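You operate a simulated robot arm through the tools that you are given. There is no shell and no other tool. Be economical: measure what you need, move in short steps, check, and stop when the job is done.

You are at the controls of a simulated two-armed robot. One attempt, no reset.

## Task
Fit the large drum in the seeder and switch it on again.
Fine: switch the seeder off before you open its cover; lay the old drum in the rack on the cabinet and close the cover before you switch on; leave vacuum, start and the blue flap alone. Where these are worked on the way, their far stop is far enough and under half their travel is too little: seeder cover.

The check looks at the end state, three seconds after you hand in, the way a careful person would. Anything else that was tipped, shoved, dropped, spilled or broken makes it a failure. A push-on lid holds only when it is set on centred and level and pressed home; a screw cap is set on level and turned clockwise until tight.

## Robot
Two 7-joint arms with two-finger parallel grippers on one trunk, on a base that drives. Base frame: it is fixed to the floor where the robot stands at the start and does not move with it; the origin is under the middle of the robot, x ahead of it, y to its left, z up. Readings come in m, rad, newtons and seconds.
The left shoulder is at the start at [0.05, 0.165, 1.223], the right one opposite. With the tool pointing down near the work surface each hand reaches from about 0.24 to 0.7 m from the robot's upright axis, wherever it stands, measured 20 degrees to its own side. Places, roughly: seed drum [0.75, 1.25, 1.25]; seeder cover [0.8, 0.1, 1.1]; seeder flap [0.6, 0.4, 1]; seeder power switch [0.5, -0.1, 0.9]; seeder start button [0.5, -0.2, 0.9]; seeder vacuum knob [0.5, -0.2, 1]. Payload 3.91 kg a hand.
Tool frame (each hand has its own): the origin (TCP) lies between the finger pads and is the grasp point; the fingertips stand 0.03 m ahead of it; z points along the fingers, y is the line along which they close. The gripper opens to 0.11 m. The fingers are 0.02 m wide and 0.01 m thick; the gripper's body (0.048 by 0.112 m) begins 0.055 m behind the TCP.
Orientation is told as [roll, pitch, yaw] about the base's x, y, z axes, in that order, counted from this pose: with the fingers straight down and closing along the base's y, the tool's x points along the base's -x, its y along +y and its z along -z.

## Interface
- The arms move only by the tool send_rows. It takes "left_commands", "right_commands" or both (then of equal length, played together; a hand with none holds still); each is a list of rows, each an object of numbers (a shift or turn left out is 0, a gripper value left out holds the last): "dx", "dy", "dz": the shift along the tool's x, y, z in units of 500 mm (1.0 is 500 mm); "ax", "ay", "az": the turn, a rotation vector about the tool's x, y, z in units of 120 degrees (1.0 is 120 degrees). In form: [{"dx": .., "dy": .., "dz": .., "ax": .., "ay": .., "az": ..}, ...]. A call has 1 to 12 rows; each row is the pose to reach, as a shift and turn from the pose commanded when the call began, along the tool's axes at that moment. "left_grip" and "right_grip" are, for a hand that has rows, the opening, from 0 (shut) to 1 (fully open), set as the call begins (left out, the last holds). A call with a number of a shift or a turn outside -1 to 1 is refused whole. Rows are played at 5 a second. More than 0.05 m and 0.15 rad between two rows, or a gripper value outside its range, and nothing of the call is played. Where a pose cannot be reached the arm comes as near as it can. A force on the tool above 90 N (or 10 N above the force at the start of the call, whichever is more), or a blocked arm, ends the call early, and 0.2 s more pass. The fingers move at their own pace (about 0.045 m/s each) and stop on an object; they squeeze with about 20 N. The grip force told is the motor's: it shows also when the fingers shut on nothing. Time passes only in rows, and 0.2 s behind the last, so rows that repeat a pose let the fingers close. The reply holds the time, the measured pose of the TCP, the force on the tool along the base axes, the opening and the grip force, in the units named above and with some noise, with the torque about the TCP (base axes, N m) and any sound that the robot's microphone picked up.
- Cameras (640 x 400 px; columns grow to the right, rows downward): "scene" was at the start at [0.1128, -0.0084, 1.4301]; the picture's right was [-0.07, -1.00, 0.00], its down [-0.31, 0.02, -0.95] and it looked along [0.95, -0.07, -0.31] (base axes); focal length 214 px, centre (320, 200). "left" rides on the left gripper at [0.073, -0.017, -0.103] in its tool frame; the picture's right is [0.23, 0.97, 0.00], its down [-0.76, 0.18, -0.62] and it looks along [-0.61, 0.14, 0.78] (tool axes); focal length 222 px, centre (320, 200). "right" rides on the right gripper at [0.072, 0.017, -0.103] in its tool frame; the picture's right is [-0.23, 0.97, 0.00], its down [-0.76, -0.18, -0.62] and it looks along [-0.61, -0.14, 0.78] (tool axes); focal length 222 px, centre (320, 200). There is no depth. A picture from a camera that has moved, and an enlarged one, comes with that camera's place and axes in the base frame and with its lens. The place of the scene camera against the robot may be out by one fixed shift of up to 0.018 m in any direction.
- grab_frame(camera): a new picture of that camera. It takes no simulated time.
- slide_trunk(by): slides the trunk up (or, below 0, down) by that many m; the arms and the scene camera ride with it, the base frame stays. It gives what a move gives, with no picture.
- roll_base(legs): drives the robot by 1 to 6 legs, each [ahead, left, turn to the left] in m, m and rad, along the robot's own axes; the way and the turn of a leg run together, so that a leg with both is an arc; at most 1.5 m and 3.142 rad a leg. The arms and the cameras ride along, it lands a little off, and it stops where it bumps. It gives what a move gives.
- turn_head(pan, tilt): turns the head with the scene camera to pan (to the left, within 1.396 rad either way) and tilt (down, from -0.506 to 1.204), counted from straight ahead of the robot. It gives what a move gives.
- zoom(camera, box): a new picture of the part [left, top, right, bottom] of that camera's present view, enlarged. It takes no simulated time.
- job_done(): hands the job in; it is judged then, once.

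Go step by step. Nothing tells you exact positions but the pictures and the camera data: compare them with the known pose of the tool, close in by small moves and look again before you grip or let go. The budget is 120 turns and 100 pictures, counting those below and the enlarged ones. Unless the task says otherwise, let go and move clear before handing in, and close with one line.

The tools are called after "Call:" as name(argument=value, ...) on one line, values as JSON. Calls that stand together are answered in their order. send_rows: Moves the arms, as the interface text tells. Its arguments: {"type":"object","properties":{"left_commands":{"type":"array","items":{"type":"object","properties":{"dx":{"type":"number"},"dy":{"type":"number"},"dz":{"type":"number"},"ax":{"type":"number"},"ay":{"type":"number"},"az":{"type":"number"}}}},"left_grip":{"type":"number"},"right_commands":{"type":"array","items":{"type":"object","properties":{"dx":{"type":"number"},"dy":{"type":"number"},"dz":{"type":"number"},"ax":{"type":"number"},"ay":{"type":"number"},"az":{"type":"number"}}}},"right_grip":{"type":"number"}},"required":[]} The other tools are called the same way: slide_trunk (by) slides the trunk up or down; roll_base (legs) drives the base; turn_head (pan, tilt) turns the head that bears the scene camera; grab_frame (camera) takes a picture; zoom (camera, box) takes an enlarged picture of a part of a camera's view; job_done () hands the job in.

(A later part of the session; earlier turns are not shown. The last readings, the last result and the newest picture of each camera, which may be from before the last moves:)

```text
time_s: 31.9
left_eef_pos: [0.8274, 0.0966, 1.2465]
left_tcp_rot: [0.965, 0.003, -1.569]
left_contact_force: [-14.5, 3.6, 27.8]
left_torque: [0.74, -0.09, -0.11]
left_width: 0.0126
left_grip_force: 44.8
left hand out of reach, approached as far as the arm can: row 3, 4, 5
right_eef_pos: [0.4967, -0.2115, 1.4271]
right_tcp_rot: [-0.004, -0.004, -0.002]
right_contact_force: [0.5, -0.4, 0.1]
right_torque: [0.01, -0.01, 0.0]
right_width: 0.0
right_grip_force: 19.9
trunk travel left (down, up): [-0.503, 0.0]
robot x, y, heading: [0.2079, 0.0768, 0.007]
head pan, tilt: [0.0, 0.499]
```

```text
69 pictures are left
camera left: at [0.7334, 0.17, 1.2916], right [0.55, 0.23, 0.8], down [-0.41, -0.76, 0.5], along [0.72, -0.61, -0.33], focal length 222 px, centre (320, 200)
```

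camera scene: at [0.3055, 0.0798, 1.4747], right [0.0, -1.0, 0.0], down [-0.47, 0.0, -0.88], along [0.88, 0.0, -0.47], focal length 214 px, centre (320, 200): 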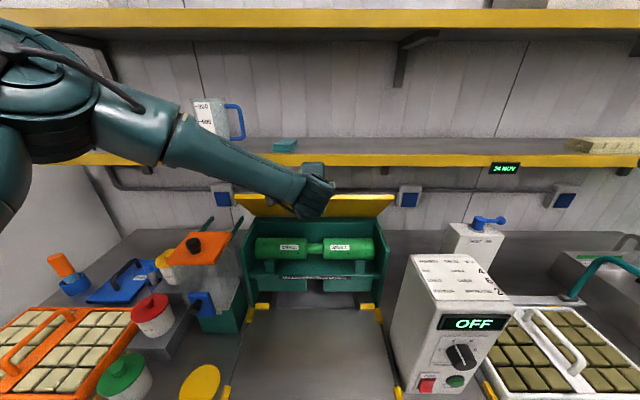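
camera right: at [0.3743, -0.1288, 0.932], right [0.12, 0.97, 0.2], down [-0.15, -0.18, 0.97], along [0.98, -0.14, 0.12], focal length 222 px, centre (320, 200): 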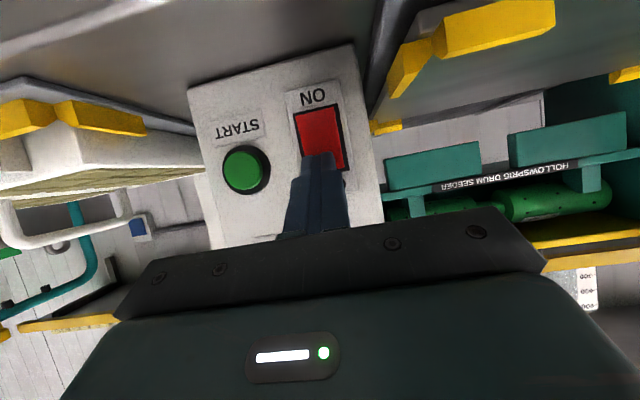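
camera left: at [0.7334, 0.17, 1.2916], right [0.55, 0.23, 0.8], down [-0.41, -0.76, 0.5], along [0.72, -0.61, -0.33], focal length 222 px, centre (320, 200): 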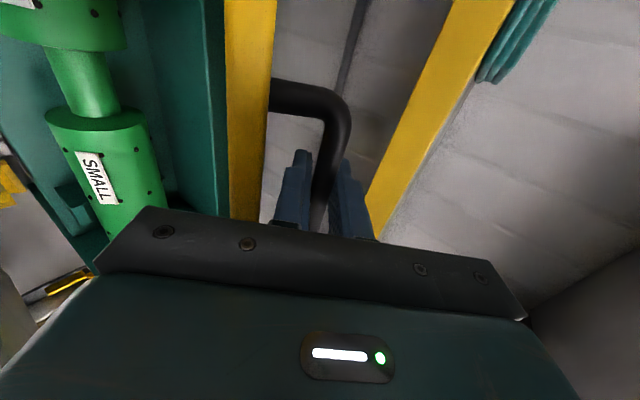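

The torque is gone and the lid is held. I bring the right hand, closed and tilted, in front of the lid's underside to the right of the left hand.

Call:
send_rows(right_commands=[{"dx": -0.04, "dy": 0.032, "dz": 0.042, "ay": -0.05}, {"dx": -0.08, "dy": 0.064, "dz": 0.085, "ay": -0.1}, {"dx": -0.12, "dy": 0.096, "dz": 0.127, "ay": -0.15}, {"dx": -0.16, "dy": 0.128, "dz": 0.17, "ay": -0.2}, {"dx": -0.2, "dy": 0.16, "dz": 0.212, "ay": -0.25}, {"dx": -0.24, "dy": 0.192, "dz": 0.254, "ay": -0.3}, {"dx": -0.28, "dy": 0.224, "dz": 0.297, "ay": -0.35}, {"dx": -0.325, "dy": 0.256, "dz": 0.34, "ay": -0.4}, {"dx": -0.365, "dy": 0.288, "dz": 0.382, "ay": -0.45}, {"dx": -0.406, "dy": 0.32, "dz": 0.424, "ay": -0.5}, {"dx": -0.406, "dy": 0.32, "dz": 0.424, "ay": -0.5}])

Call:
grab_frame(camera="right")

Call:
grab_frame(camera="scene")

```text
time_s: 34.3
left_eef_pos: [0.8279, 0.0976, 1.2463]
left_tcp_rot: [0.966, 0.001, -1.57]
left_contact_force: [-15.1, 2.0, 26.8]
left_torque: [0.43, -0.07, -0.5]
left_width: 0.0126
left_grip_force: 45.0
right_eef_pos: [0.6999, -0.0521, 1.2162]
right_tcp_rot: [-0.004, -1.05, 0.003]
right_contact_force: [-0.2, 0.4, -0.3]
right_torque: [-0.03, 0.04, 0.0]
right_width: 0.0001
right_grip_force: 20.2
trunk travel left (down, up): [-0.503, 0.0]
robot x, y, heading: [0.2092, 0.0792, 0.001]
head pan, tilt: [0.0, 0.499]
```

```text
68 pictures are left
camera right: at [0.5742, -0.0354, 1.2037], right [0.12, 0.97, 0.19], down [-0.16, -0.17, 0.97], along [0.98, -0.14, 0.14], focal length 222 px, centre (320, 200)
```

right: 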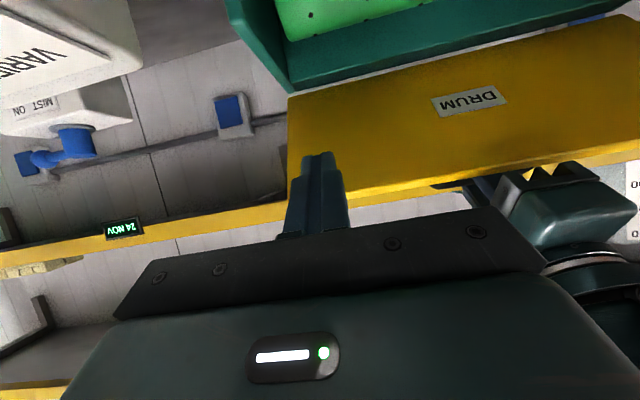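

```text
67 pictures are left
camera scene: at [0.3129, 0.0773, 1.4734], right [0.0, -1.0, 0.0], down [-0.47, 0.0, -0.88], along [0.88, 0.0, -0.47], focal length 214 px, centre (320, 200)
```

scene: 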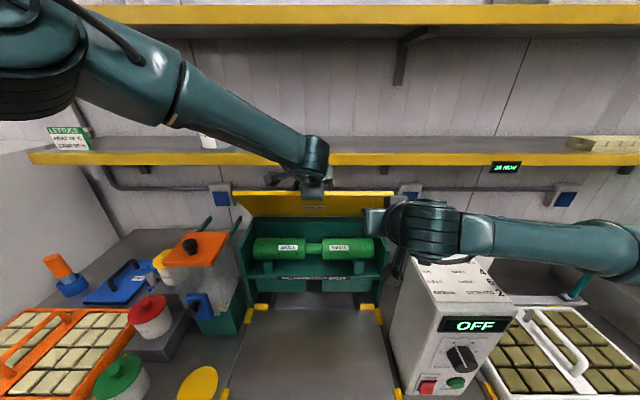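

The right fingertip is lined up under the lid's right part. I move it forward until it nearly touches the underside.

Call:
send_rows(right_commands=[{"dx": -0.04, "dy": 0.015, "dz": 0.0693}, {"dx": -0.08, "dy": 0.03, "dz": 0.1386}, {"dx": -0.09, "dy": 0.03, "dz": 0.156}, {"dx": -0.1, "dy": 0.03, "dz": 0.173}])

Call:
grab_frame(camera="right")

```text
time_s: 35.3
left_eef_pos: [0.8377, 0.0967, 1.2508]
left_tcp_rot: [0.983, 0.003, -1.571]
left_contact_force: [-3.6, -3.2, 8.5]
left_torque: [0.76, -0.13, -0.36]
left_width: 0.013
left_grip_force: 44.9
right_eef_pos: [0.7896, -0.0311, 1.2009]
right_tcp_rot: [-0.01, -1.008, 0.02]
right_contact_force: [0.4, -0.6, 0.4]
right_torque: [-0.03, 0.01, 0.01]
right_width: 0.0
right_grip_force: 20.1
trunk travel left (down, up): [-0.503, 0.0]
robot x, y, heading: [0.2062, 0.0785, 0.003]
head pan, tilt: [0.0, 0.499]
stopped in row 4 (right hand): the force on the tool passed its limit at 106 N (the readings are from after the stop); the commanded pose is now the measured one
```

```text
66 pictures are left
camera right: at [0.6631, -0.0168, 1.1951], right [0.11, 0.98, 0.19], down [-0.12, -0.17, 0.98], along [0.99, -0.13, 0.1], focal length 222 px, centre (320, 200)
```

right: 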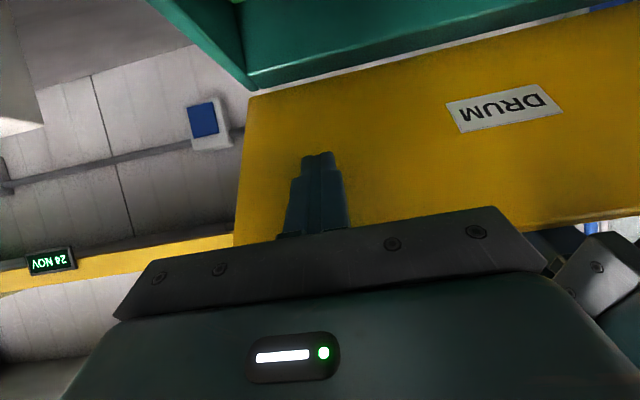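

The right fingertip is in contact. I release the handle with the left hand and back it off.

Call:
send_rows(left_commands=[{"dz": 0}, {"dz": 0}, {"dz": -0.02, "dy": 0.006}, {"dz": -0.06, "dy": 0.012}, {"dz": -0.12, "dy": 0.012}, {"dz": -0.2, "dy": 0.012}, {"dz": -0.28, "dy": 0.012}, {"dz": -0.28, "dy": 0.012}], left_grip=0.35)

Call:
grab_frame(camera="scene")

Call:
grab_frame(camera="left")

```text
time_s: 37.1
left_eef_pos: [0.7328, 0.0998, 1.3276]
left_tcp_rot: [0.979, -0.001, -1.564]
left_contact_force: [0.1, -0.1, 0.1]
left_torque: [-0.05, 0.01, -0.02]
left_width: 0.0385
left_grip_force: 0.0
left hand out of reach, approached as far as the arm can: row 7, 8
right_eef_pos: [0.791, -0.0305, 1.2009]
right_tcp_rot: [-0.009, -1.007, 0.02]
right_contact_force: [-1.3, 0.7, -2.1]
right_torque: [0.02, 0.05, -0.02]
right_width: 0.0
right_grip_force: 20.3
trunk travel left (down, up): [-0.503, 0.0]
robot x, y, heading: [0.2088, 0.0808, 0.005]
head pan, tilt: [0.0, 0.499]
```

```text
65 pictures are left
camera scene: at [0.3188, 0.0768, 1.4727], right [0.0, -1.0, 0.0], down [-0.48, 0.0, -0.88], along [0.88, 0.0, -0.48], focal length 214 px, centre (320, 200)
```

scene: 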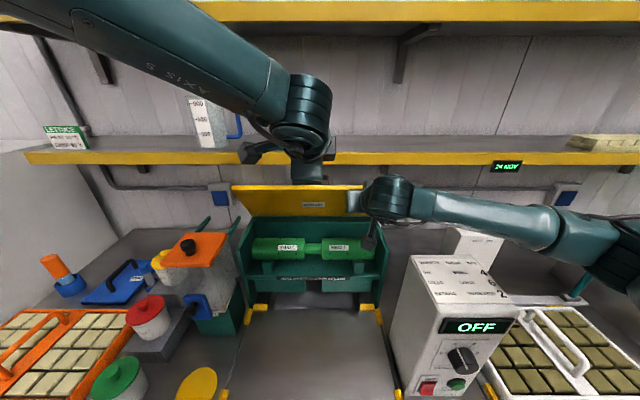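

```text
64 pictures are left
camera left: at [0.6376, 0.1722, 1.3713], right [0.54, 0.23, 0.81], down [-0.41, -0.76, 0.5], along [0.73, -0.6, -0.32], focal length 222 px, centre (320, 200)
```

left: 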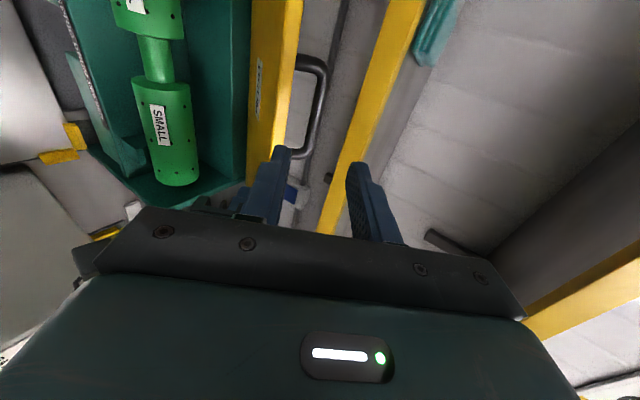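

The left hand is free and the right holds the lid. I push the lid on with the right fingertip.

Call:
send_rows(right_commands=[{"dx": -0.0107, "dz": 0.0169}, {"dx": -0.0214, "dz": 0.0338}, {"dx": -0.0321, "dz": 0.0507}, {"dx": -0.0428, "dz": 0.0676}, {"dx": -0.0535, "dz": 0.0845}, {"dx": -0.0642, "dz": 0.1014}, {"dx": -0.0749, "dz": 0.1183}, {"dx": -0.0856, "dz": 0.1352}])

Call:
grab_frame(camera="scene")

```text
time_s: 38.9
left_eef_pos: [0.7307, 0.0986, 1.329]
left_tcp_rot: [0.983, -0.001, -1.565]
left_contact_force: [0.6, 1.0, 0.6]
left_torque: [0.01, -0.02, 0.01]
left_width: 0.0384
left_grip_force: 0.1
right_eef_pos: [0.8692, -0.0297, 1.1995]
right_tcp_rot: [-0.008, -1.007, 0.024]
right_contact_force: [-15.2, -3.6, 1.2]
right_torque: [0.07, 0.11, -0.11]
right_width: 0.0001
right_grip_force: 19.9
trunk travel left (down, up): [-0.503, 0.0]
robot x, y, heading: [0.2078, 0.078, -0.004]
head pan, tilt: [0.0, 0.499]
```

```text
63 pictures are left
camera scene: at [0.316, 0.0763, 1.473], right [0.0, -1.0, 0.0], down [-0.48, 0.0, -0.88], along [0.88, 0.0, -0.48], focal length 214 px, centre (320, 200)
```

scene: 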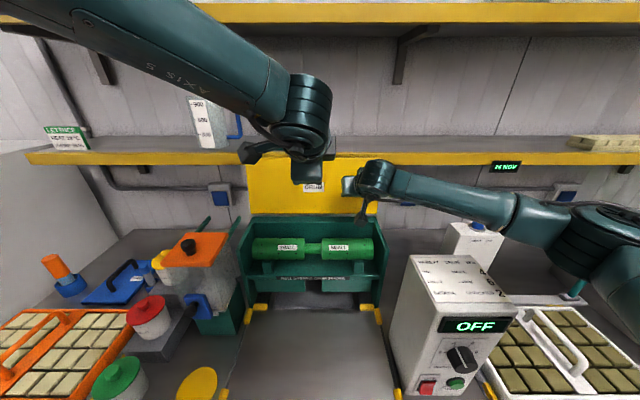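

The lid is nearly upright with about 15 N on the tip. I push a little more toward the stop.

Call:
send_rows(right_commands=[{"dx": -0.0107, "dz": 0.0169}, {"dx": -0.0214, "dz": 0.0338}, {"dx": -0.0321, "dz": 0.0507}, {"dx": -0.0428, "dz": 0.0676}])

Call:
grab_frame(camera="scene")

```text
time_s: 39.5
left_eef_pos: [0.7207, 0.0939, 1.333]
left_tcp_rot: [0.992, 0.002, -1.568]
left_contact_force: [-0.2, 0.3, 0.3]
left_torque: [0.01, -0.03, 0.04]
left_width: 0.0385
left_grip_force: 0.1
right_eef_pos: [0.8693, -0.03, 1.1996]
right_tcp_rot: [-0.009, -0.99, 0.024]
right_contact_force: [-54.6, -11.5, 15.1]
right_torque: [-0.29, 0.01, -0.27]
right_width: 0.0002
right_grip_force: 19.5
trunk travel left (down, up): [-0.503, 0.0]
robot x, y, heading: [0.2048, 0.0768, -0.006]
head pan, tilt: [0.0, 0.499]
stopped in row 2 (right hand): the force on the tool passed its limit at 101 N (the readings are from after the stop); the commanded pose is now the measured one
```

```text
62 pictures are left
camera scene: at [0.3039, 0.0735, 1.4745], right [0.0, -1.0, 0.0], down [-0.47, 0.0, -0.88], along [0.88, 0.0, -0.47], focal length 214 px, centre (320, 200)
```

scene: 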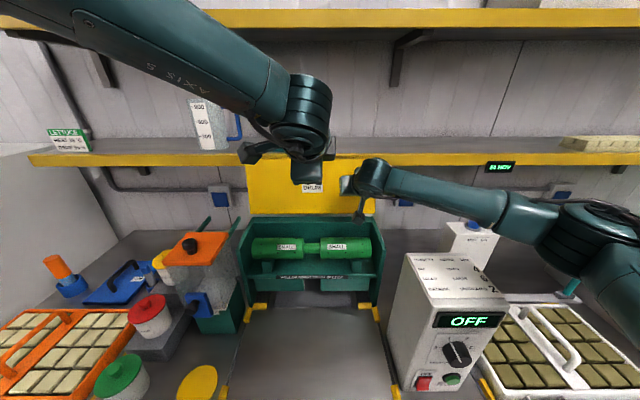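

It is at its far stop. I draw the right hand back and see whether the lid stays up.

Call:
send_rows(right_commands=[{"dx": 0.0107, "dz": -0.0169}, {"dx": 0.032, "dz": -0.05}, {"dx": 0.06, "dz": -0.1}, {"dx": 0.06, "dz": -0.17}, {"dx": 0.06, "dz": -0.25}, {"dx": 0.06, "dz": -0.33}, {"dx": 0.02, "dz": -0.41}, {"dx": -0.03, "dz": -0.47}, {"dx": -0.08, "dz": -0.53}, {"dx": -0.1, "dz": -0.59}])

Call:
grab_frame(camera="scene")

```text
time_s: 41.7
left_eef_pos: [0.731, 0.099, 1.3276]
left_tcp_rot: [0.979, -0.003, -1.565]
left_contact_force: [-0.4, 0.6, -0.3]
left_torque: [-0.02, -0.03, -0.01]
left_width: 0.0386
left_grip_force: 0.0
right_eef_pos: [0.6615, -0.0303, 1.3986]
right_tcp_rot: [-0.013, -0.981, 0.026]
right_contact_force: [0.2, 0.7, -0.5]
right_torque: [0.01, -0.02, -0.02]
right_width: 0.0
right_grip_force: 20.1
trunk travel left (down, up): [-0.503, 0.0]
robot x, y, heading: [0.2052, 0.0767, -0.002]
head pan, tilt: [0.0, 0.499]
```

```text
61 pictures are left
camera scene: at [0.3166, 0.0764, 1.4728], right [0.0, -1.0, 0.0], down [-0.48, 0.0, -0.88], along [0.88, 0.0, -0.48], focal length 214 px, centre (320, 200)
```

scene: 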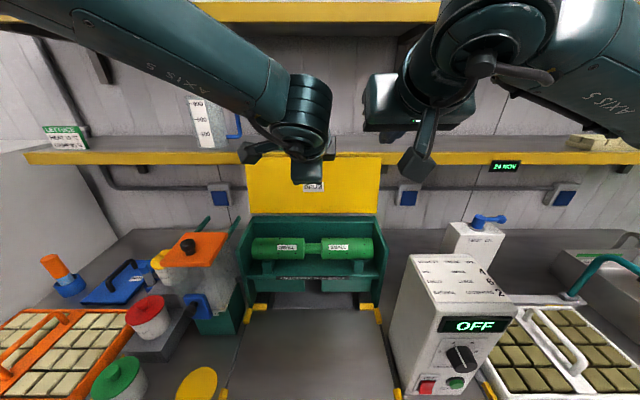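

The lid stays open. I move the right hand out of the way and bring the left hand upright above the green drum's neck, which I place at about (0.785, 0.097, 1.065).

Call:
send_rows(left_commands=[{"dy": -0.018, "dz": 0.022, "ax": 0.058}, {"dy": -0.037, "dz": 0.043, "ax": 0.117}, {"dy": -0.056, "dz": 0.065, "ax": 0.175}, {"dy": -0.074, "dz": 0.086, "ax": 0.234}, {"dy": -0.093, "dz": 0.108, "ax": 0.292}, {"dy": -0.112, "dz": 0.13, "ax": 0.35}, {"dy": -0.13, "dz": 0.151, "ax": 0.409}, {"dy": -0.149, "dz": 0.173, "ax": 0.4675}, {"dy": -0.149, "dz": 0.173, "ax": 0.4675}], left_grip=0.7, right_commands=[{"dx": 0.028, "dy": -0.05, "dz": -0.04}, {"dx": 0.056, "dy": -0.1, "dz": -0.08}, {"dx": 0.084, "dy": -0.15, "dz": -0.12}, {"dx": 0.112, "dy": -0.2, "dz": -0.16}, {"dx": 0.14, "dy": -0.25, "dz": -0.2}, {"dx": 0.168, "dy": -0.3, "dz": -0.24}, {"dx": 0.195, "dy": -0.35, "dz": -0.29}, {"dx": 0.223, "dy": -0.4, "dz": -0.332}, {"dx": 0.223, "dy": -0.4, "dz": -0.332}])

Call:
grab_frame(camera="left")

Call:
grab_frame(camera="scene")

```text
time_s: 43.7
left_eef_pos: [0.5675, 0.0927, 1.2413]
left_tcp_rot: [0.028, 0.003, -1.498]
left_contact_force: [0.2, -0.6, 0.3]
left_torque: [0.09, 0.02, 0.02]
left_width: 0.0767
left_grip_force: 0.0
left hand out of reach, approached as far as the arm can: row 1, 2, 3, 4, 5, 6, 7, 8, 9
right_eef_pos: [0.4674, -0.238, 1.4]
right_tcp_rot: [-0.008, -0.979, 0.022]
right_contact_force: [0.8, -0.7, -0.3]
right_torque: [0.03, 0.01, 0.05]
right_width: 0.0
right_grip_force: 19.5
trunk travel left (down, up): [-0.503, 0.0]
robot x, y, heading: [0.2059, 0.0795, -0.003]
head pan, tilt: [0.0, 0.499]
```

```text
60 pictures are left
camera left: at [0.5427, 0.1627, 1.3451], right [0.95, 0.3, 0.03], down [0.21, -0.75, 0.62], along [0.21, -0.59, -0.78], focal length 222 px, centre (320, 200)
```

left: 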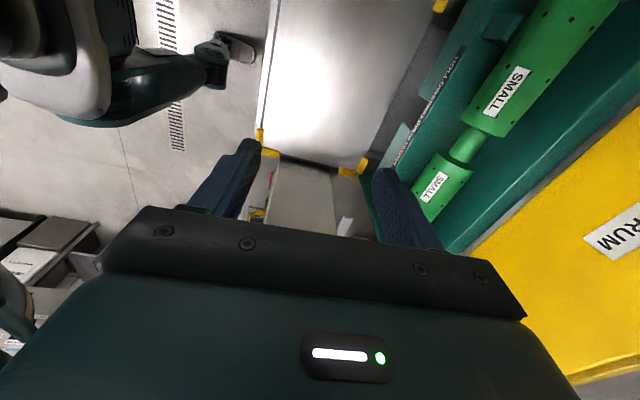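

```text
59 pictures are left
camera scene: at [0.3184, 0.0717, 1.4726], right [0.0, -1.0, 0.0], down [-0.48, 0.0, -0.88], along [0.88, 0.0, -0.48], focal length 214 px, centre (320, 200)
```

scene: 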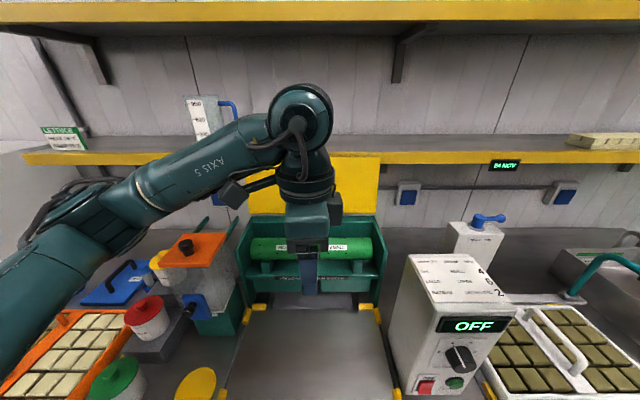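

A vertical hand cannot reach that far at this height, but a tilted one can, and turning the drum about its own axis does no harm. I go to a pre-grasp at 35° tilt.

Call:
send_rows(left_commands=[{"dx": -0.002, "dy": 0.05, "dz": 0.02, "ax": -0.06, "az": 0.007}, {"dx": -0.005, "dy": 0.1, "dz": 0.05, "ax": -0.12, "az": 0.014}, {"dx": -0.008, "dy": 0.16, "dz": 0.08, "ax": -0.17, "az": 0.02}, {"dx": -0.011, "dy": 0.22, "dz": 0.12, "ax": -0.22, "az": 0.027}, {"dx": -0.014, "dy": 0.27, "dz": 0.15, "ax": -0.25, "az": 0.033}, {"dx": -0.0154, "dy": 0.32, "dz": 0.18, "ax": -0.278, "az": 0.035}, {"dx": -0.0154, "dy": 0.32, "dz": 0.18, "ax": -0.278, "az": 0.035}])

Call:
grab_frame(camera="left")

```text
time_s: 45.3
left_eef_pos: [0.7095, 0.1272, 1.1586]
left_tcp_rot: [0.618, 0.018, -1.565]
left_contact_force: [0.0, -0.4, 0.7]
left_torque: [-0.02, 0.04, -0.01]
left_width: 0.0773
left_grip_force: 0.1
left hand out of reach, approached as far as the arm can: row 1, 2, 3, 4, 5, 6, 7
right_eef_pos: [0.468, -0.2309, 1.4019]
right_tcp_rot: [-0.017, -0.98, 0.028]
right_contact_force: [0.0, 1.1, 0.4]
right_torque: [-0.04, 0.0, -0.04]
right_width: 0.0
right_grip_force: 20.1
trunk travel left (down, up): [-0.503, 0.0]
robot x, y, heading: [0.2081, 0.0764, -0.002]
head pan, tilt: [0.0, 0.499]
```

```text
58 pictures are left
camera left: at [0.6358, 0.1987, 1.2356], right [0.79, 0.22, 0.57], down [-0.21, -0.77, 0.6], along [0.57, -0.59, -0.57], focal length 222 px, centre (320, 200)
```

left: 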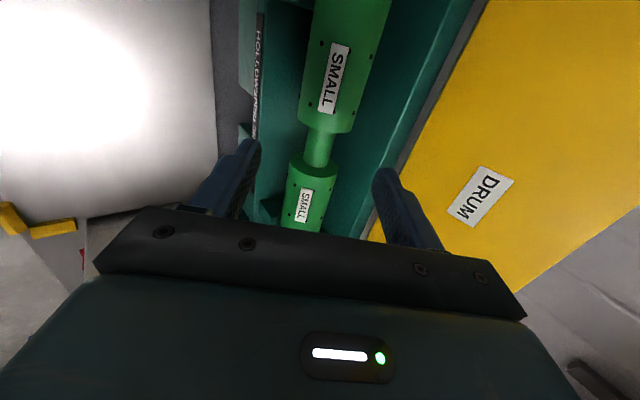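

The neck is at about (0.78, 0.10, 1.065). I tilt to 45°, centre on it and stand 8 cm off.

Call:
send_rows(left_commands=[{"dx": -0.027, "dy": -0.01, "dz": 0.037, "ax": -0.04}, {"dx": -0.054, "dy": -0.02, "dz": 0.075, "ax": -0.08}, {"dx": -0.054, "dy": -0.02, "dz": 0.075, "ax": -0.08}])

Call:
grab_frame(camera="left")

```text
time_s: 46.1
left_eef_pos: [0.7224, 0.102, 1.1219]
left_tcp_rot: [0.781, 0.021, -1.57]
left_contact_force: [0.5, -0.2, -0.2]
left_torque: [0.02, -0.04, 0.03]
left_width: 0.0769
left_grip_force: 0.0
right_eef_pos: [0.4679, -0.2323, 1.4016]
right_tcp_rot: [-0.013, -0.98, 0.026]
right_contact_force: [-0.3, -0.8, 0.1]
right_torque: [0.04, -0.04, -0.02]
right_width: 0.0
right_grip_force: 19.6
trunk travel left (down, up): [-0.503, 0.0]
robot x, y, heading: [0.2092, 0.0775, 0.001]
head pan, tilt: [0.0, 0.499]
```

```text
57 pictures are left
camera left: at [0.6369, 0.172, 1.1853], right [0.69, 0.22, 0.69], down [-0.31, -0.77, 0.55], along [0.65, -0.59, -0.47], focal length 222 px, centre (320, 200)
```

left: 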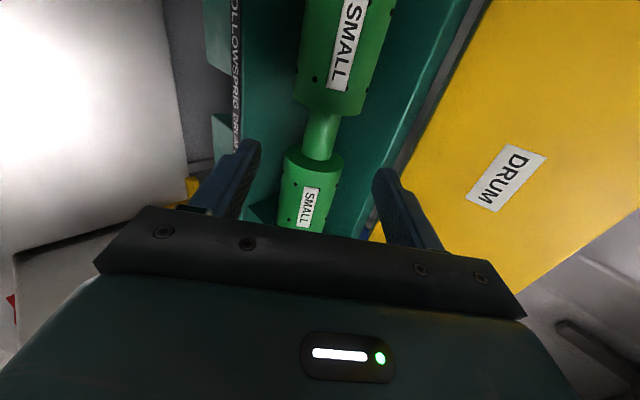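

The neck lies right on the tool axis. I narrow the gripper a bit and advance 7 cm.

Call:
send_rows(left_commands=[{"dz": 0.0}, {"dz": 0.03}, {"dz": 0.07}, {"dz": 0.11}, {"dz": 0.142}, {"dz": 0.142}], left_grip=0.52)

Call:
grab_frame(camera="left")

Call:
zoom(camera="scene", box=[230, 150, 400, 320])

```text
time_s: 47.5
left_eef_pos: [0.7704, 0.1024, 1.0698]
left_tcp_rot: [0.782, 0.02, -1.568]
left_contact_force: [0.5, 0.2, 0.1]
left_torque: [-0.03, -0.01, 0.04]
left_width: 0.0569
left_grip_force: 0.0
right_eef_pos: [0.4666, -0.2327, 1.4025]
right_tcp_rot: [-0.011, -0.981, 0.026]
right_contact_force: [-0.3, -0.3, 0.8]
right_torque: [0.02, 0.01, 0.01]
right_width: 0.0
right_grip_force: 19.9
trunk travel left (down, up): [-0.503, 0.0]
robot x, y, heading: [0.2081, 0.0775, 0.002]
head pan, tilt: [0.0, 0.499]
```

```text
56 pictures are left
camera left: at [0.6861, 0.1735, 1.1324], right [0.69, 0.21, 0.69], down [-0.31, -0.77, 0.55], along [0.65, -0.59, -0.47], focal length 222 px, centre (320, 200)
```

left: 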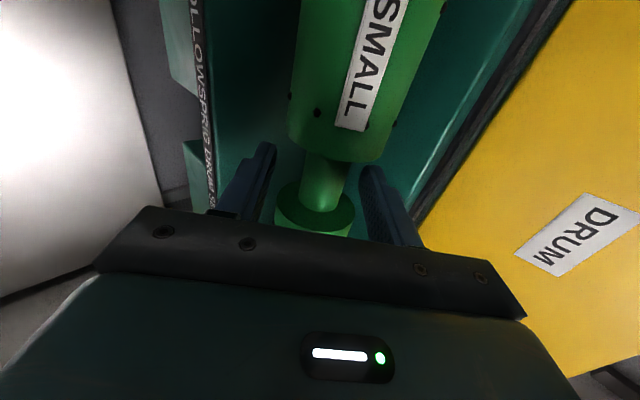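

```text
2.35 times, centred on (315, 235) of scene
camera zoom: at [0.3171, 0.0762, 1.4728], right [0.0, -1.0, 0.0], down [-0.48, 0.0, -0.88], along [0.88, 0.0, -0.48], focal length 505 px, centre (332, 118)
```

zoom: 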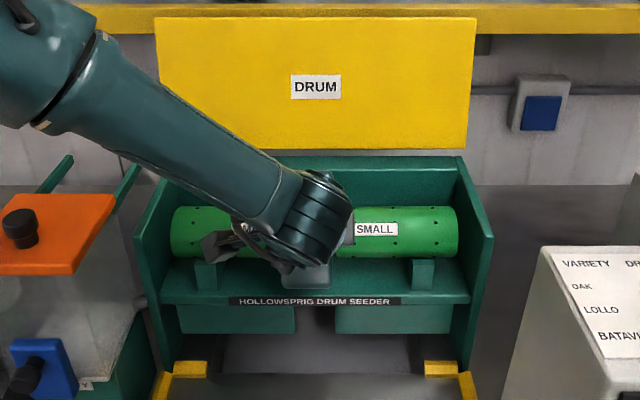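

The neck is between the fingers and centred. I close on it.

Call:
send_rows(left_commands=[{"dz": 0.004}, {"dz": 0.008}, {"dz": 0.008}, {"dz": 0.008}], left_grip=0.0)

Call:
grab_frame(camera="left")

```text
time_s: 48.5
left_eef_pos: [0.775, 0.1023, 1.0715]
left_tcp_rot: [0.791, 0.021, -1.567]
left_contact_force: [8.2, -1.1, 20.7]
left_torque: [-0.46, -0.7, 0.15]
left_width: 0.0292
left_grip_force: 20.1
right_eef_pos: [0.4671, -0.2338, 1.4012]
right_tcp_rot: [-0.012, -0.982, 0.027]
right_contact_force: [-0.5, -0.2, -0.5]
right_torque: [0.04, -0.01, -0.04]
right_width: 0.0
right_grip_force: 20.2
trunk travel left (down, up): [-0.503, 0.0]
robot x, y, heading: [0.2081, 0.0743, -0.0]
head pan, tilt: [0.0, 0.499]
```

```text
54 pictures are left
camera left: at [0.6897, 0.1733, 1.1332], right [0.68, 0.22, 0.7], down [-0.31, -0.77, 0.55], along [0.66, -0.59, -0.46], focal length 222 px, centre (320, 200)
```

left: 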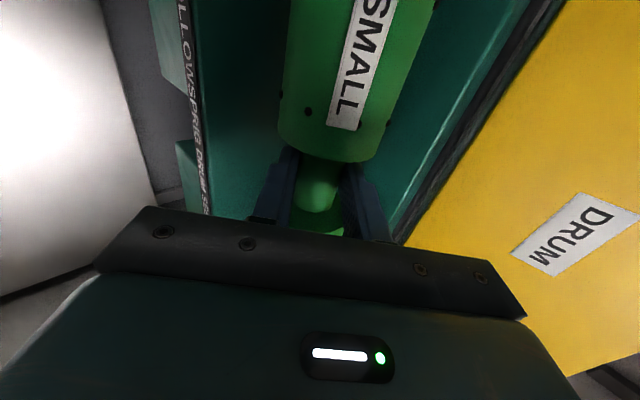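

I hold the neck (29 mm). I lift straight up 4 cm first and check.

Call:
send_rows(left_commands=[{"dy": 0.0142, "dz": -0.0141}, {"dy": 0.0284, "dz": -0.0281}, {"dy": 0.0426, "dz": -0.0422}, {"dy": 0.0569, "dz": -0.0562}, {"dy": 0.0569, "dz": -0.0562}])

Call:
zoom(camera="scene", box=[230, 150, 400, 320])

```text
time_s: 49.7
left_eef_pos: [0.7736, 0.102, 1.1058]
left_tcp_rot: [0.782, 0.02, -1.567]
left_contact_force: [0.0, 0.0, -3.2]
left_torque: [0.04, 0.07, 0.01]
left_width: 0.0285
left_grip_force: 19.9
right_eef_pos: [0.4679, -0.2332, 1.4001]
right_tcp_rot: [-0.012, -0.979, 0.025]
right_contact_force: [0.0, -0.1, -0.1]
right_torque: [-0.01, -0.02, -0.01]
right_width: 0.0
right_grip_force: 20.1
trunk travel left (down, up): [-0.503, 0.0]
robot x, y, heading: [0.2076, 0.0758, -0.002]
head pan, tilt: [0.0, 0.499]
```

```text
2.35 times, centred on (315, 235) of scene
camera zoom: at [0.3179, 0.0763, 1.4727], right [0.0, -1.0, 0.0], down [-0.48, 0.0, -0.88], along [0.88, 0.0, -0.48], focal length 505 px, centre (332, 118)
```

zoom: 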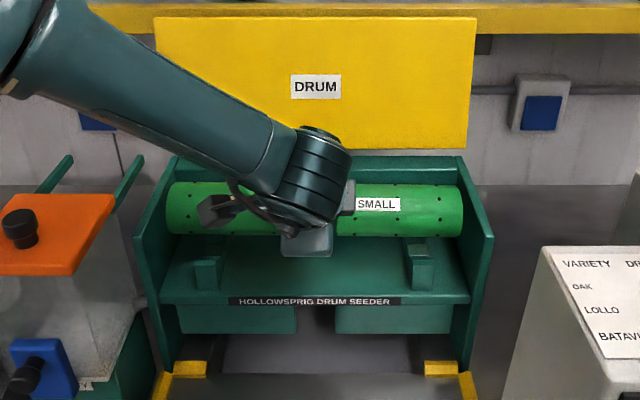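

The drum is free, level and weighs about 3 N. I lift it further and bring it back toward the robot.

Call:
send_rows(left_commands=[{"dy": 0.0427, "dz": -0.0422}, {"dy": 0.0853, "dz": -0.0844}, {"dy": 0.1, "dz": -0.183}, {"dy": 0.0864, "dz": -0.282}, {"dy": 0.0657, "dz": -0.374}, {"dy": 0.031, "dz": -0.466}, {"dy": -0.011, "dz": -0.552}, {"dy": -0.06, "dz": -0.63}, {"dy": -0.06, "dz": -0.63}])

Call:
turn_head(pan=0.9, tilt=0.3)

Call:
grab_frame(camera="scene")

```text
time_s: 51.7
left_eef_pos: [0.5292, 0.0954, 1.3087]
left_tcp_rot: [0.78, 0.021, -1.566]
left_contact_force: [0.3, -0.5, -2.6]
left_torque: [0.02, 0.11, -0.01]
left_width: 0.0283
left_grip_force: 20.0
right_eef_pos: [0.468, -0.2335, 1.4023]
right_tcp_rot: [-0.013, -0.979, 0.026]
right_contact_force: [-0.3, -0.8, -0.2]
right_torque: [-0.02, 0.0, 0.01]
right_width: 0.0
right_grip_force: 20.3
trunk travel left (down, up): [-0.503, 0.0]
robot x, y, heading: [0.2052, 0.0747, 0.005]
head pan, tilt: [0.0, 0.499]
```

```text
time_s: 52.9
left_eef_pos: [0.5292, 0.095, 1.3088]
left_tcp_rot: [0.781, 0.021, -1.566]
left_contact_force: [0.1, 0.2, -3.3]
left_torque: [-0.02, 0.07, 0.01]
left_width: 0.0284
left_grip_force: 19.8
right_eef_pos: [0.4674, -0.233, 1.4018]
right_tcp_rot: [-0.013, -0.979, 0.024]
right_contact_force: [0.2, -0.5, 0.3]
right_torque: [-0.01, -0.05, 0.01]
right_width: 0.0
right_grip_force: 20.8
trunk travel left (down, up): [-0.503, 0.0]
robot x, y, heading: [0.2048, 0.0785, 0.001]
head pan, tilt: [0.901, 0.3]
```

```text
52 pictures are left
camera scene: at [0.2846, 0.1494, 1.4911], right [0.78, -0.62, 0.0], down [-0.18, -0.23, -0.96], along [0.59, 0.75, -0.3], focal length 214 px, centre (320, 200)
```

scene: 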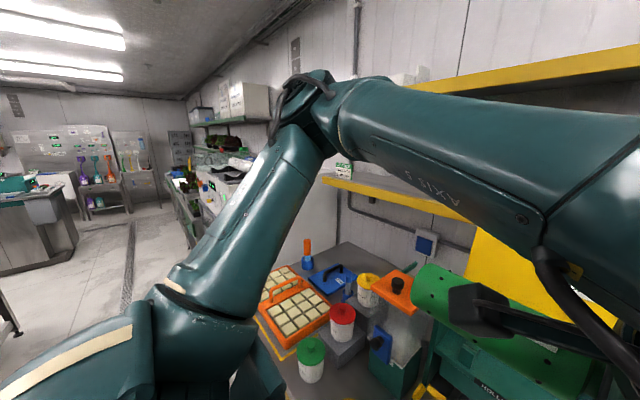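

I back out into the aisle and drive left toward the cabinet, with the drum carried high.

Call:
roll_base(legs=[[-0.27, 0, 0], [0, 0.95, 0]])

Call:
turn_head(pan=0.0, tilt=0.3)

Call:
grab_frame(camera="scene")

Call:
grab_frame(camera="left")

```text
time_s: 63.0
left_eef_pos: [0.2562, 1.037, 1.308]
left_tcp_rot: [0.781, 0.021, -1.555]
left_contact_force: [-0.1, 0.9, -3.2]
left_torque: [0.01, 0.04, -0.02]
left_width: 0.0285
left_grip_force: 20.4
right_eef_pos: [0.1977, 0.7088, 1.4016]
right_tcp_rot: [-0.013, -0.978, 0.038]
right_contact_force: [0.8, -0.3, -0.6]
right_torque: [-0.03, 0.02, 0.03]
right_width: 0.0001
right_grip_force: 20.1
trunk travel left (down, up): [-0.503, 0.0]
robot x, y, heading: [-0.0685, 1.0172, 0.008]
head pan, tilt: [0.901, 0.3]
```

```text
time_s: 64.2
left_eef_pos: [0.2561, 1.0377, 1.3091]
left_tcp_rot: [0.781, 0.02, -1.554]
left_contact_force: [-0.1, -0.3, -3.4]
left_torque: [0.04, 0.08, 0.0]
left_width: 0.0282
left_grip_force: 20.1
right_eef_pos: [0.1973, 0.708, 1.4019]
right_tcp_rot: [-0.011, -0.98, 0.035]
right_contact_force: [0.5, 0.2, -0.6]
right_torque: [0.0, 0.01, -0.01]
right_width: 0.0003
right_grip_force: 20.0
trunk travel left (down, up): [-0.503, 0.0]
robot x, y, heading: [-0.0663, 1.0174, 0.011]
head pan, tilt: [0.0, 0.3]
```

```text
51 pictures are left
camera scene: at [0.0464, 1.016, 1.4911], right [0.01, -1.0, 0.0], down [-0.3, 0.0, -0.96], along [0.96, 0.01, -0.3], focal length 214 px, centre (320, 200)
```

scene: 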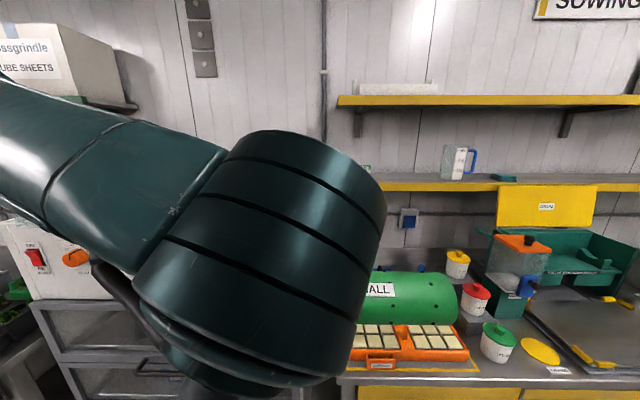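

```text
50 pictures are left
camera left: at [0.1702, 1.1074, 1.3721], right [0.69, 0.22, 0.69], down [-0.3, -0.78, 0.55], along [0.66, -0.59, -0.47], focal length 222 px, centre (320, 200)
```

left: 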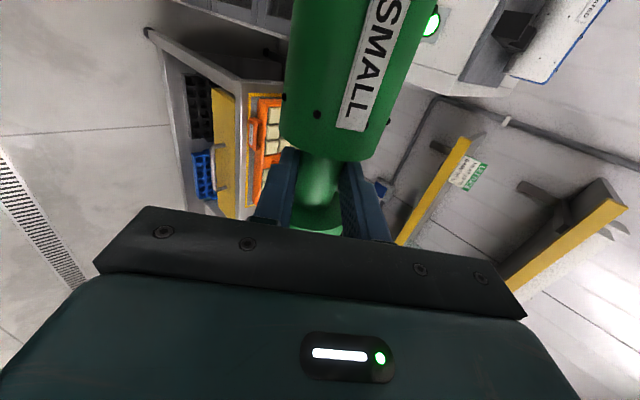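

The left arm blocks the view of the rack. I drive further left to see it past the arm.

Call:
roll_base(legs=[[0, 0.55, 0]])

Call:
turn_head(pan=-0.4, tilt=0.3)

Call:
grab_frame(camera="scene")

Call:
grab_frame(camera="right")

```text
time_s: 69.5
left_eef_pos: [0.2458, 1.5964, 1.3097]
left_tcp_rot: [0.781, 0.019, -1.541]
left_contact_force: [0.0, -1.2, -3.3]
left_torque: [0.0, 0.07, 0.02]
left_width: 0.0283
left_grip_force: 20.3
right_eef_pos: [0.1931, 1.2665, 1.4019]
right_tcp_rot: [-0.012, -0.977, 0.052]
right_contact_force: [0.2, 0.1, -0.5]
right_torque: [0.01, 0.02, -0.04]
right_width: 0.0
right_grip_force: 20.3
trunk travel left (down, up): [-0.503, 0.0]
robot x, y, heading: [-0.0799, 1.5712, 0.023]
head pan, tilt: [0.0, 0.3]
```

```text
time_s: 70.4
left_eef_pos: [0.2464, 1.5961, 1.3076]
left_tcp_rot: [0.781, 0.022, -1.541]
left_contact_force: [0.0, 0.8, -4.5]
left_torque: [-0.02, 0.04, 0.03]
left_width: 0.0285
left_grip_force: 20.1
right_eef_pos: [0.1916, 1.2665, 1.4017]
right_tcp_rot: [-0.014, -0.979, 0.051]
right_contact_force: [1.1, -0.5, -0.6]
right_torque: [-0.01, 0.01, 0.01]
right_width: 0.0
right_grip_force: 19.7
trunk travel left (down, up): [-0.503, 0.0]
robot x, y, heading: [-0.0744, 1.5731, 0.025]
head pan, tilt: [-0.4, 0.3]
```

```text
49 pictures are left
camera scene: at [0.03, 1.5357, 1.4911], right [-0.37, -0.93, 0.0], down [-0.28, 0.11, -0.96], along [0.89, -0.35, -0.3], focal length 214 px, centre (320, 200)
```

scene: 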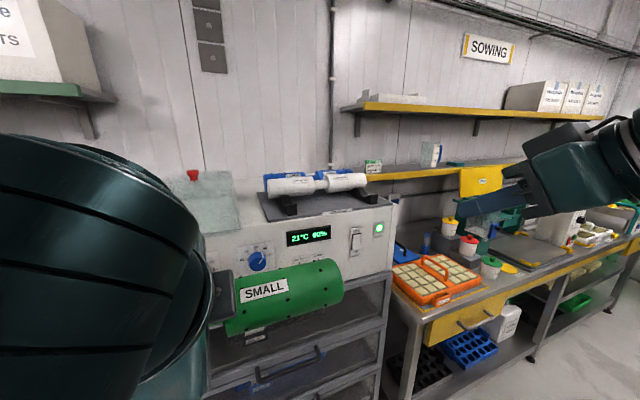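

```text
48 pictures are left
camera right: at [0.0647, 1.2775, 1.3989], right [0.09, 0.98, 0.18], down [-0.09, -0.17, 0.98], along [0.99, -0.1, 0.07], focal length 222 px, centre (320, 200)
```

right: 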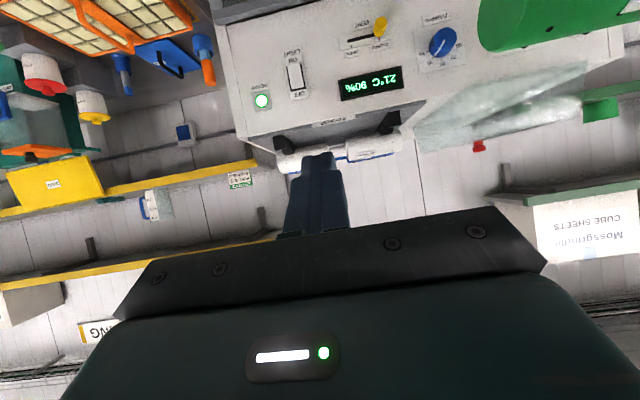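

I can see the rack now, with a clear dome or tray to its left. I zoom in on it.

Call:
zoom(camera="scene", box=[230, 150, 410, 250])

Call:
zoom(camera="right", box=[220, 80, 440, 220])

```text
3.56 times, centred on (320, 200) of scene
camera zoom: at [0.03, 1.5357, 1.4911], right [-0.37, -0.93, 0.0], down [-0.28, 0.11, -0.96], along [0.89, -0.35, -0.3], focal length 763 px, centre (320, 200)
```

zoom: 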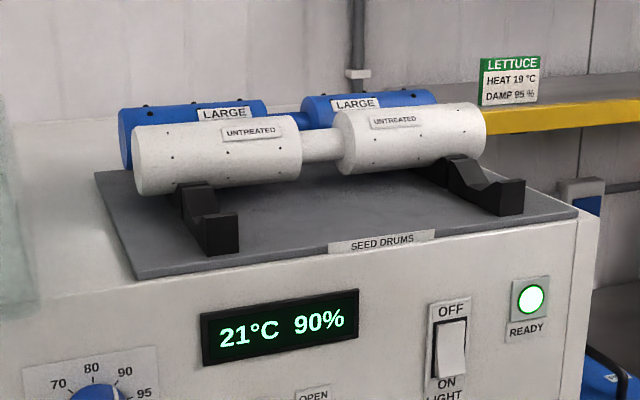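

```text
2.86 times, centred on (330, 150) of right
camera zoom: at [0.0647, 1.2775, 1.3989], right [0.09, 0.98, 0.18], down [-0.09, -0.17, 0.98], along [0.99, -0.1, 0.07], focal length 635 px, centre (291, 343)
```

zoom: 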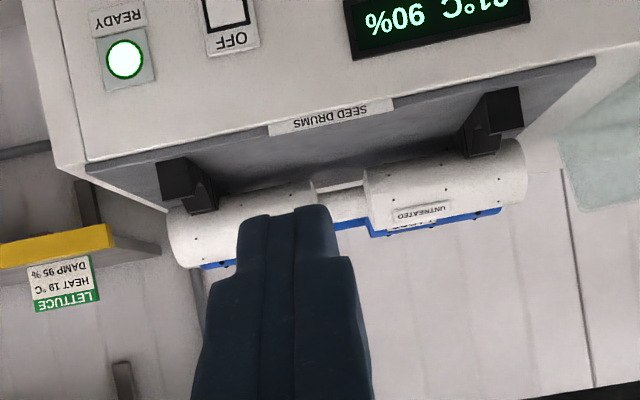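

I take the white neck to be at about (0.66, 1.285, 1.328), the empty front slot at x≈0.58 and the blue drum at x≈0.745. Reaching blue over white needs a steep hand, so I test with the free right hand how far it can reach upright: first straighten it.

Call:
send_rows(right_commands=[{"dx": -0.015, "dy": -0.006, "dz": 0.023, "ay": 0.058}, {"dx": -0.03, "dy": -0.012, "dz": 0.046, "ay": 0.117}, {"dx": -0.046, "dy": -0.019, "dz": 0.069, "ay": 0.175}, {"dx": -0.061, "dy": -0.025, "dz": 0.092, "ay": 0.234}, {"dx": -0.076, "dy": -0.031, "dz": 0.115, "ay": 0.292}, {"dx": -0.092, "dy": -0.037, "dz": 0.137, "ay": 0.35}, {"dx": -0.107, "dy": -0.044, "dz": 0.16, "ay": 0.409}, {"dx": -0.122, "dy": -0.05, "dz": 0.183, "ay": 0.4675}])

Call:
send_rows(right_commands=[{"az": 0.068}, {"az": 0.136}, {"az": 0.204}, {"az": 0.272}, {"az": 0.34}, {"az": 0.408}, {"az": 0.476}, {"az": 0.544}, {"az": 0.612}, {"az": 0.68}, {"az": 0.75}, {"az": 0.75}], right_grip=0.5)

```text
time_s: 72.2
left_eef_pos: [0.2471, 1.5986, 1.308]
left_tcp_rot: [0.781, 0.02, -1.542]
left_contact_force: [0.4, -0.4, -2.9]
left_torque: [0.01, 0.08, -0.02]
left_width: 0.0286
left_grip_force: 20.0
right_eef_pos: [0.3041, 1.2467, 1.4017]
right_tcp_rot: [-0.006, -0.002, 0.041]
right_contact_force: [-0.2, 0.0, -0.2]
right_torque: [0.0, -0.01, -0.03]
right_width: 0.0
right_grip_force: 19.7
trunk travel left (down, up): [-0.503, 0.0]
robot x, y, heading: [-0.0802, 1.5711, 0.031]
head pan, tilt: [-0.4, 0.3]
```

```text
time_s: 74.8
left_eef_pos: [0.2451, 1.5954, 1.3088]
left_tcp_rot: [0.78, 0.023, -1.541]
left_contact_force: [-0.2, -0.3, -4.0]
left_torque: [0.01, 0.06, -0.03]
left_width: 0.0282
left_grip_force: 19.8
right_eef_pos: [0.303, 1.2461, 1.4017]
right_tcp_rot: [-0.001, -0.005, -1.532]
right_contact_force: [0.2, -0.9, 0.1]
right_torque: [0.04, 0.01, -0.01]
right_width: 0.0549
right_grip_force: 0.1
trunk travel left (down, up): [-0.503, 0.0]
robot x, y, heading: [-0.0757, 1.5713, 0.027]
head pan, tilt: [-0.4, 0.3]
```

That orientation works for the right hand. I extend it forward to find its limit.

Call:
send_rows(right_commands=[{"dy": 0.06, "dz": 0.03}, {"dy": 0.12, "dz": 0.06}, {"dy": 0.18, "dz": 0.08}, {"dy": 0.24, "dz": 0.08}, {"dy": 0.28, "dz": 0.08}])

Call:
grab_frame(camera="right")

Call:
grab_frame(camera="scene")

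```text
time_s: 76.0
left_eef_pos: [0.2458, 1.5957, 1.3095]
left_tcp_rot: [0.781, 0.022, -1.54]
left_contact_force: [0.3, -0.1, -3.6]
left_torque: [-0.02, 0.06, -0.01]
left_width: 0.0283
left_grip_force: 20.6
right_eef_pos: [0.4447, 1.2516, 1.3624]
right_tcp_rot: [0.0, -0.006, -1.532]
right_contact_force: [-0.2, 0.3, -0.8]
right_torque: [0.0, 0.02, -0.01]
right_width: 0.0552
right_grip_force: 0.0
trunk travel left (down, up): [-0.503, 0.0]
robot x, y, heading: [-0.0781, 1.5686, 0.027]
head pan, tilt: [-0.4, 0.3]
```

```text
45 pictures are left
camera right: at [0.4574, 1.3245, 1.4645], right [0.98, -0.19, 0.0], down [-0.15, -0.76, 0.63], along [-0.12, -0.62, -0.78], focal length 222 px, centre (320, 200)
```

right: 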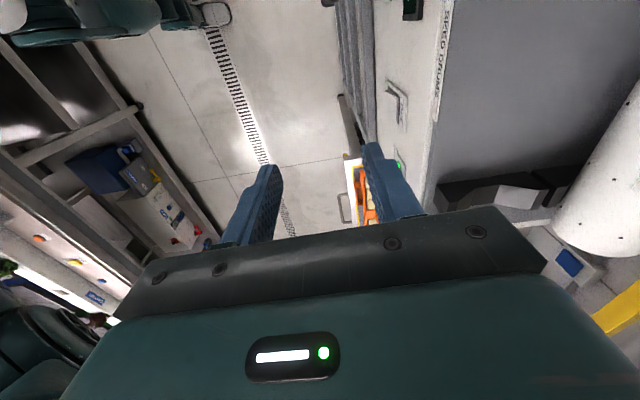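

```text
44 pictures are left
camera scene: at [0.0304, 1.5359, 1.4911], right [-0.37, -0.93, 0.0], down [-0.28, 0.11, -0.96], along [0.89, -0.35, -0.3], focal length 214 px, centre (320, 200)
```

scene: 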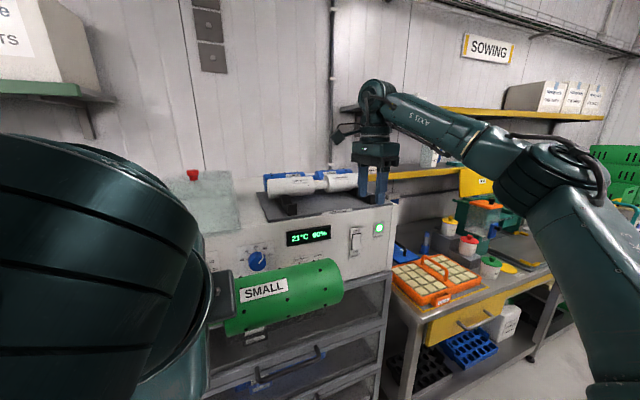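

The upright right hand reaches 0.52 m ahead at rack height, so it can fetch the blue drum later. I retract it, raise the green drum, and drive into place for laying the green drum in the front slot.

Call:
send_rows(right_commands=[{"dy": -0.07, "dz": -0.02}, {"dy": -0.14, "dz": -0.04}, {"dy": -0.21, "dz": -0.06}, {"dy": -0.28, "dz": -0.08}, {"dy": -0.32, "dz": -0.08}], left_commands=[{"dy": 0.032, "dz": -0.032}, {"dy": 0.064, "dz": -0.063}, {"dy": 0.096, "dz": -0.095}, {"dy": 0.128, "dz": -0.127}, {"dy": 0.128, "dz": -0.127}])

Call:
roll_base(legs=[[0, -0.31, -0.027], [0.2, 0, 0]])

Call:
grab_frame(camera="left")

Call:
grab_frame(camera="right")

```text
time_s: 77.2
left_eef_pos: [0.2468, 1.5924, 1.3984]
left_tcp_rot: [0.779, 0.023, -1.544]
left_contact_force: [-0.2, 0.3, -3.3]
left_torque: [0.0, 0.06, 0.03]
left_width: 0.0282
left_grip_force: 20.1
right_eef_pos: [0.2807, 1.2474, 1.4]
right_tcp_rot: [-0.001, -0.007, -1.53]
right_contact_force: [0.1, -0.2, 0.9]
right_torque: [0.0, 0.02, 0.01]
right_width: 0.055
right_grip_force: 0.0
trunk travel left (down, up): [-0.503, 0.0]
robot x, y, heading: [-0.081, 1.5693, 0.024]
head pan, tilt: [-0.4, 0.3]
```

```text
time_s: 81.7
left_eef_pos: [0.4462, 1.2706, 1.3992]
left_tcp_rot: [0.78, 0.023, -1.573]
left_contact_force: [-0.4, -0.3, -3.5]
left_torque: [0.05, 0.06, 0.0]
left_width: 0.0286
left_grip_force: 19.7
right_eef_pos: [0.4711, 0.9243, 1.3996]
right_tcp_rot: [-0.002, -0.008, -1.559]
right_contact_force: [0.4, -0.4, -0.2]
right_torque: [-0.01, -0.01, -0.04]
right_width: 0.055
right_grip_force: 0.1
trunk travel left (down, up): [-0.503, 0.0]
robot x, y, heading: [0.1249, 1.2551, -0.004]
head pan, tilt: [-0.4, 0.3]
```

```text
43 pictures are left
camera left: at [0.3631, 1.3425, 1.4617], right [0.69, 0.21, 0.69], down [-0.31, -0.77, 0.55], along [0.65, -0.6, -0.47], focal length 222 px, centre (320, 200)
```

left: 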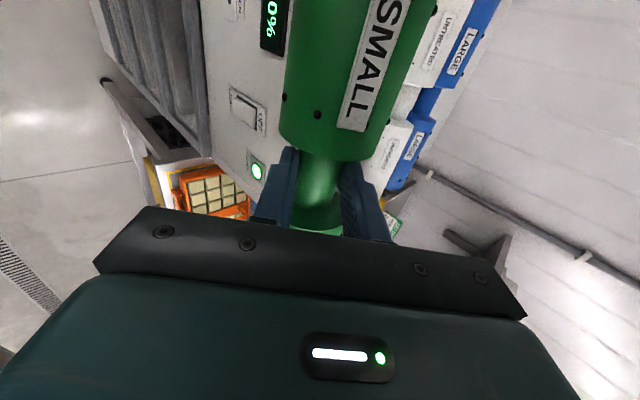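

```text
42 pictures are left
camera right: at [0.4871, 0.9971, 1.503], right [0.98, -0.22, 0.0], down [-0.17, -0.76, 0.63], along [-0.14, -0.61, -0.78], focal length 222 px, centre (320, 200)
```

right: 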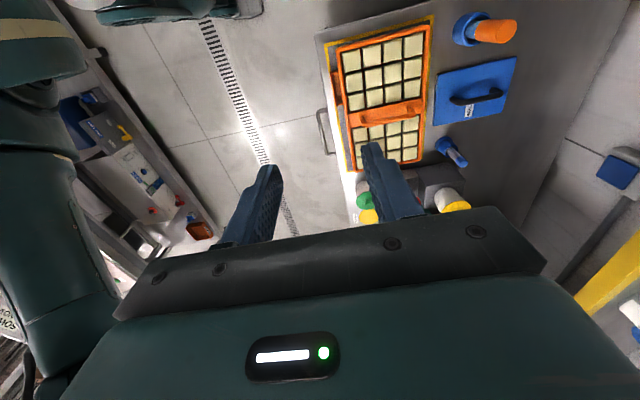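

The left hand view agrees with my rack estimates. For a side view along the drum's axis during placement, I turn the right hand about so its camera looks toward the rack.

Call:
send_rows(right_commands=[{"az": -0.068}, {"az": -0.136}, {"az": -0.204}, {"az": -0.272}, {"az": -0.34}, {"az": -0.408}, {"az": -0.476}, {"az": -0.544}, {"az": -0.612}, {"az": -0.68}, {"az": -0.75}])

Call:
send_rows(right_commands=[{"az": -0.068}, {"az": -0.136}, {"az": -0.204}, {"az": -0.272}, {"az": -0.34}, {"az": -0.408}, {"az": -0.476}, {"az": -0.544}, {"az": -0.6}])

Call:
grab_frame(camera="right")

```text
time_s: 84.1
left_eef_pos: [0.4474, 1.2723, 1.3979]
left_tcp_rot: [0.779, 0.023, -1.571]
left_contact_force: [-0.8, 0.1, -3.6]
left_torque: [0.02, 0.03, 0.02]
left_width: 0.0282
left_grip_force: 20.0
right_eef_pos: [0.4709, 0.9246, 1.3991]
right_tcp_rot: [-0.007, -0.002, 0.013]
right_contact_force: [-0.7, 0.4, 0.1]
right_torque: [0.0, 0.05, -0.02]
right_width: 0.0548
right_grip_force: 0.0
trunk travel left (down, up): [-0.503, 0.0]
robot x, y, heading: [0.1251, 1.2546, -0.007]
head pan, tilt: [-0.4, 0.3]
```

```text
time_s: 86.1
left_eef_pos: [0.4475, 1.2699, 1.3982]
left_tcp_rot: [0.781, 0.023, -1.573]
left_contact_force: [0.2, 0.8, -2.8]
left_torque: [0.05, 0.04, 0.01]
left_width: 0.0281
left_grip_force: 19.6
right_eef_pos: [0.402, 1.0527, 1.3446]
right_tcp_rot: [-0.003, 0.006, 1.266]
right_contact_force: [-0.3, 0.7, -0.4]
right_torque: [-0.03, 0.02, 0.01]
right_width: 0.055
right_grip_force: 0.0
right hand out of reach, approached as far as the arm can: row 4, 5, 6, 7, 8, 9
trunk travel left (down, up): [-0.503, 0.0]
robot x, y, heading: [0.1254, 1.2554, -0.005]
head pan, tilt: [-0.4, 0.3]
```

```text
41 pictures are left
camera right: at [0.362, 0.9897, 1.4486], right [-0.86, 0.51, 0.0], down [0.4, 0.68, 0.62], along [0.32, 0.53, -0.79], focal length 222 px, centre (320, 200)
```

right: 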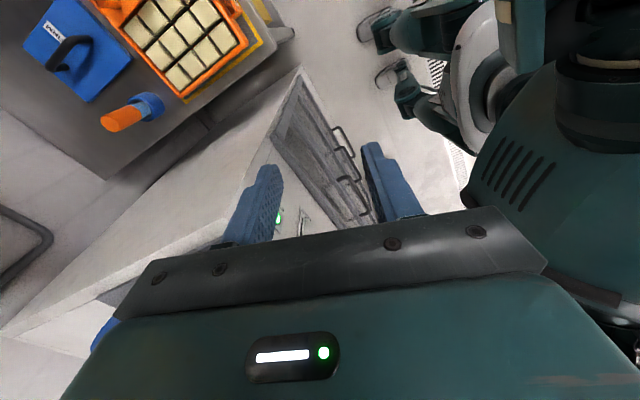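

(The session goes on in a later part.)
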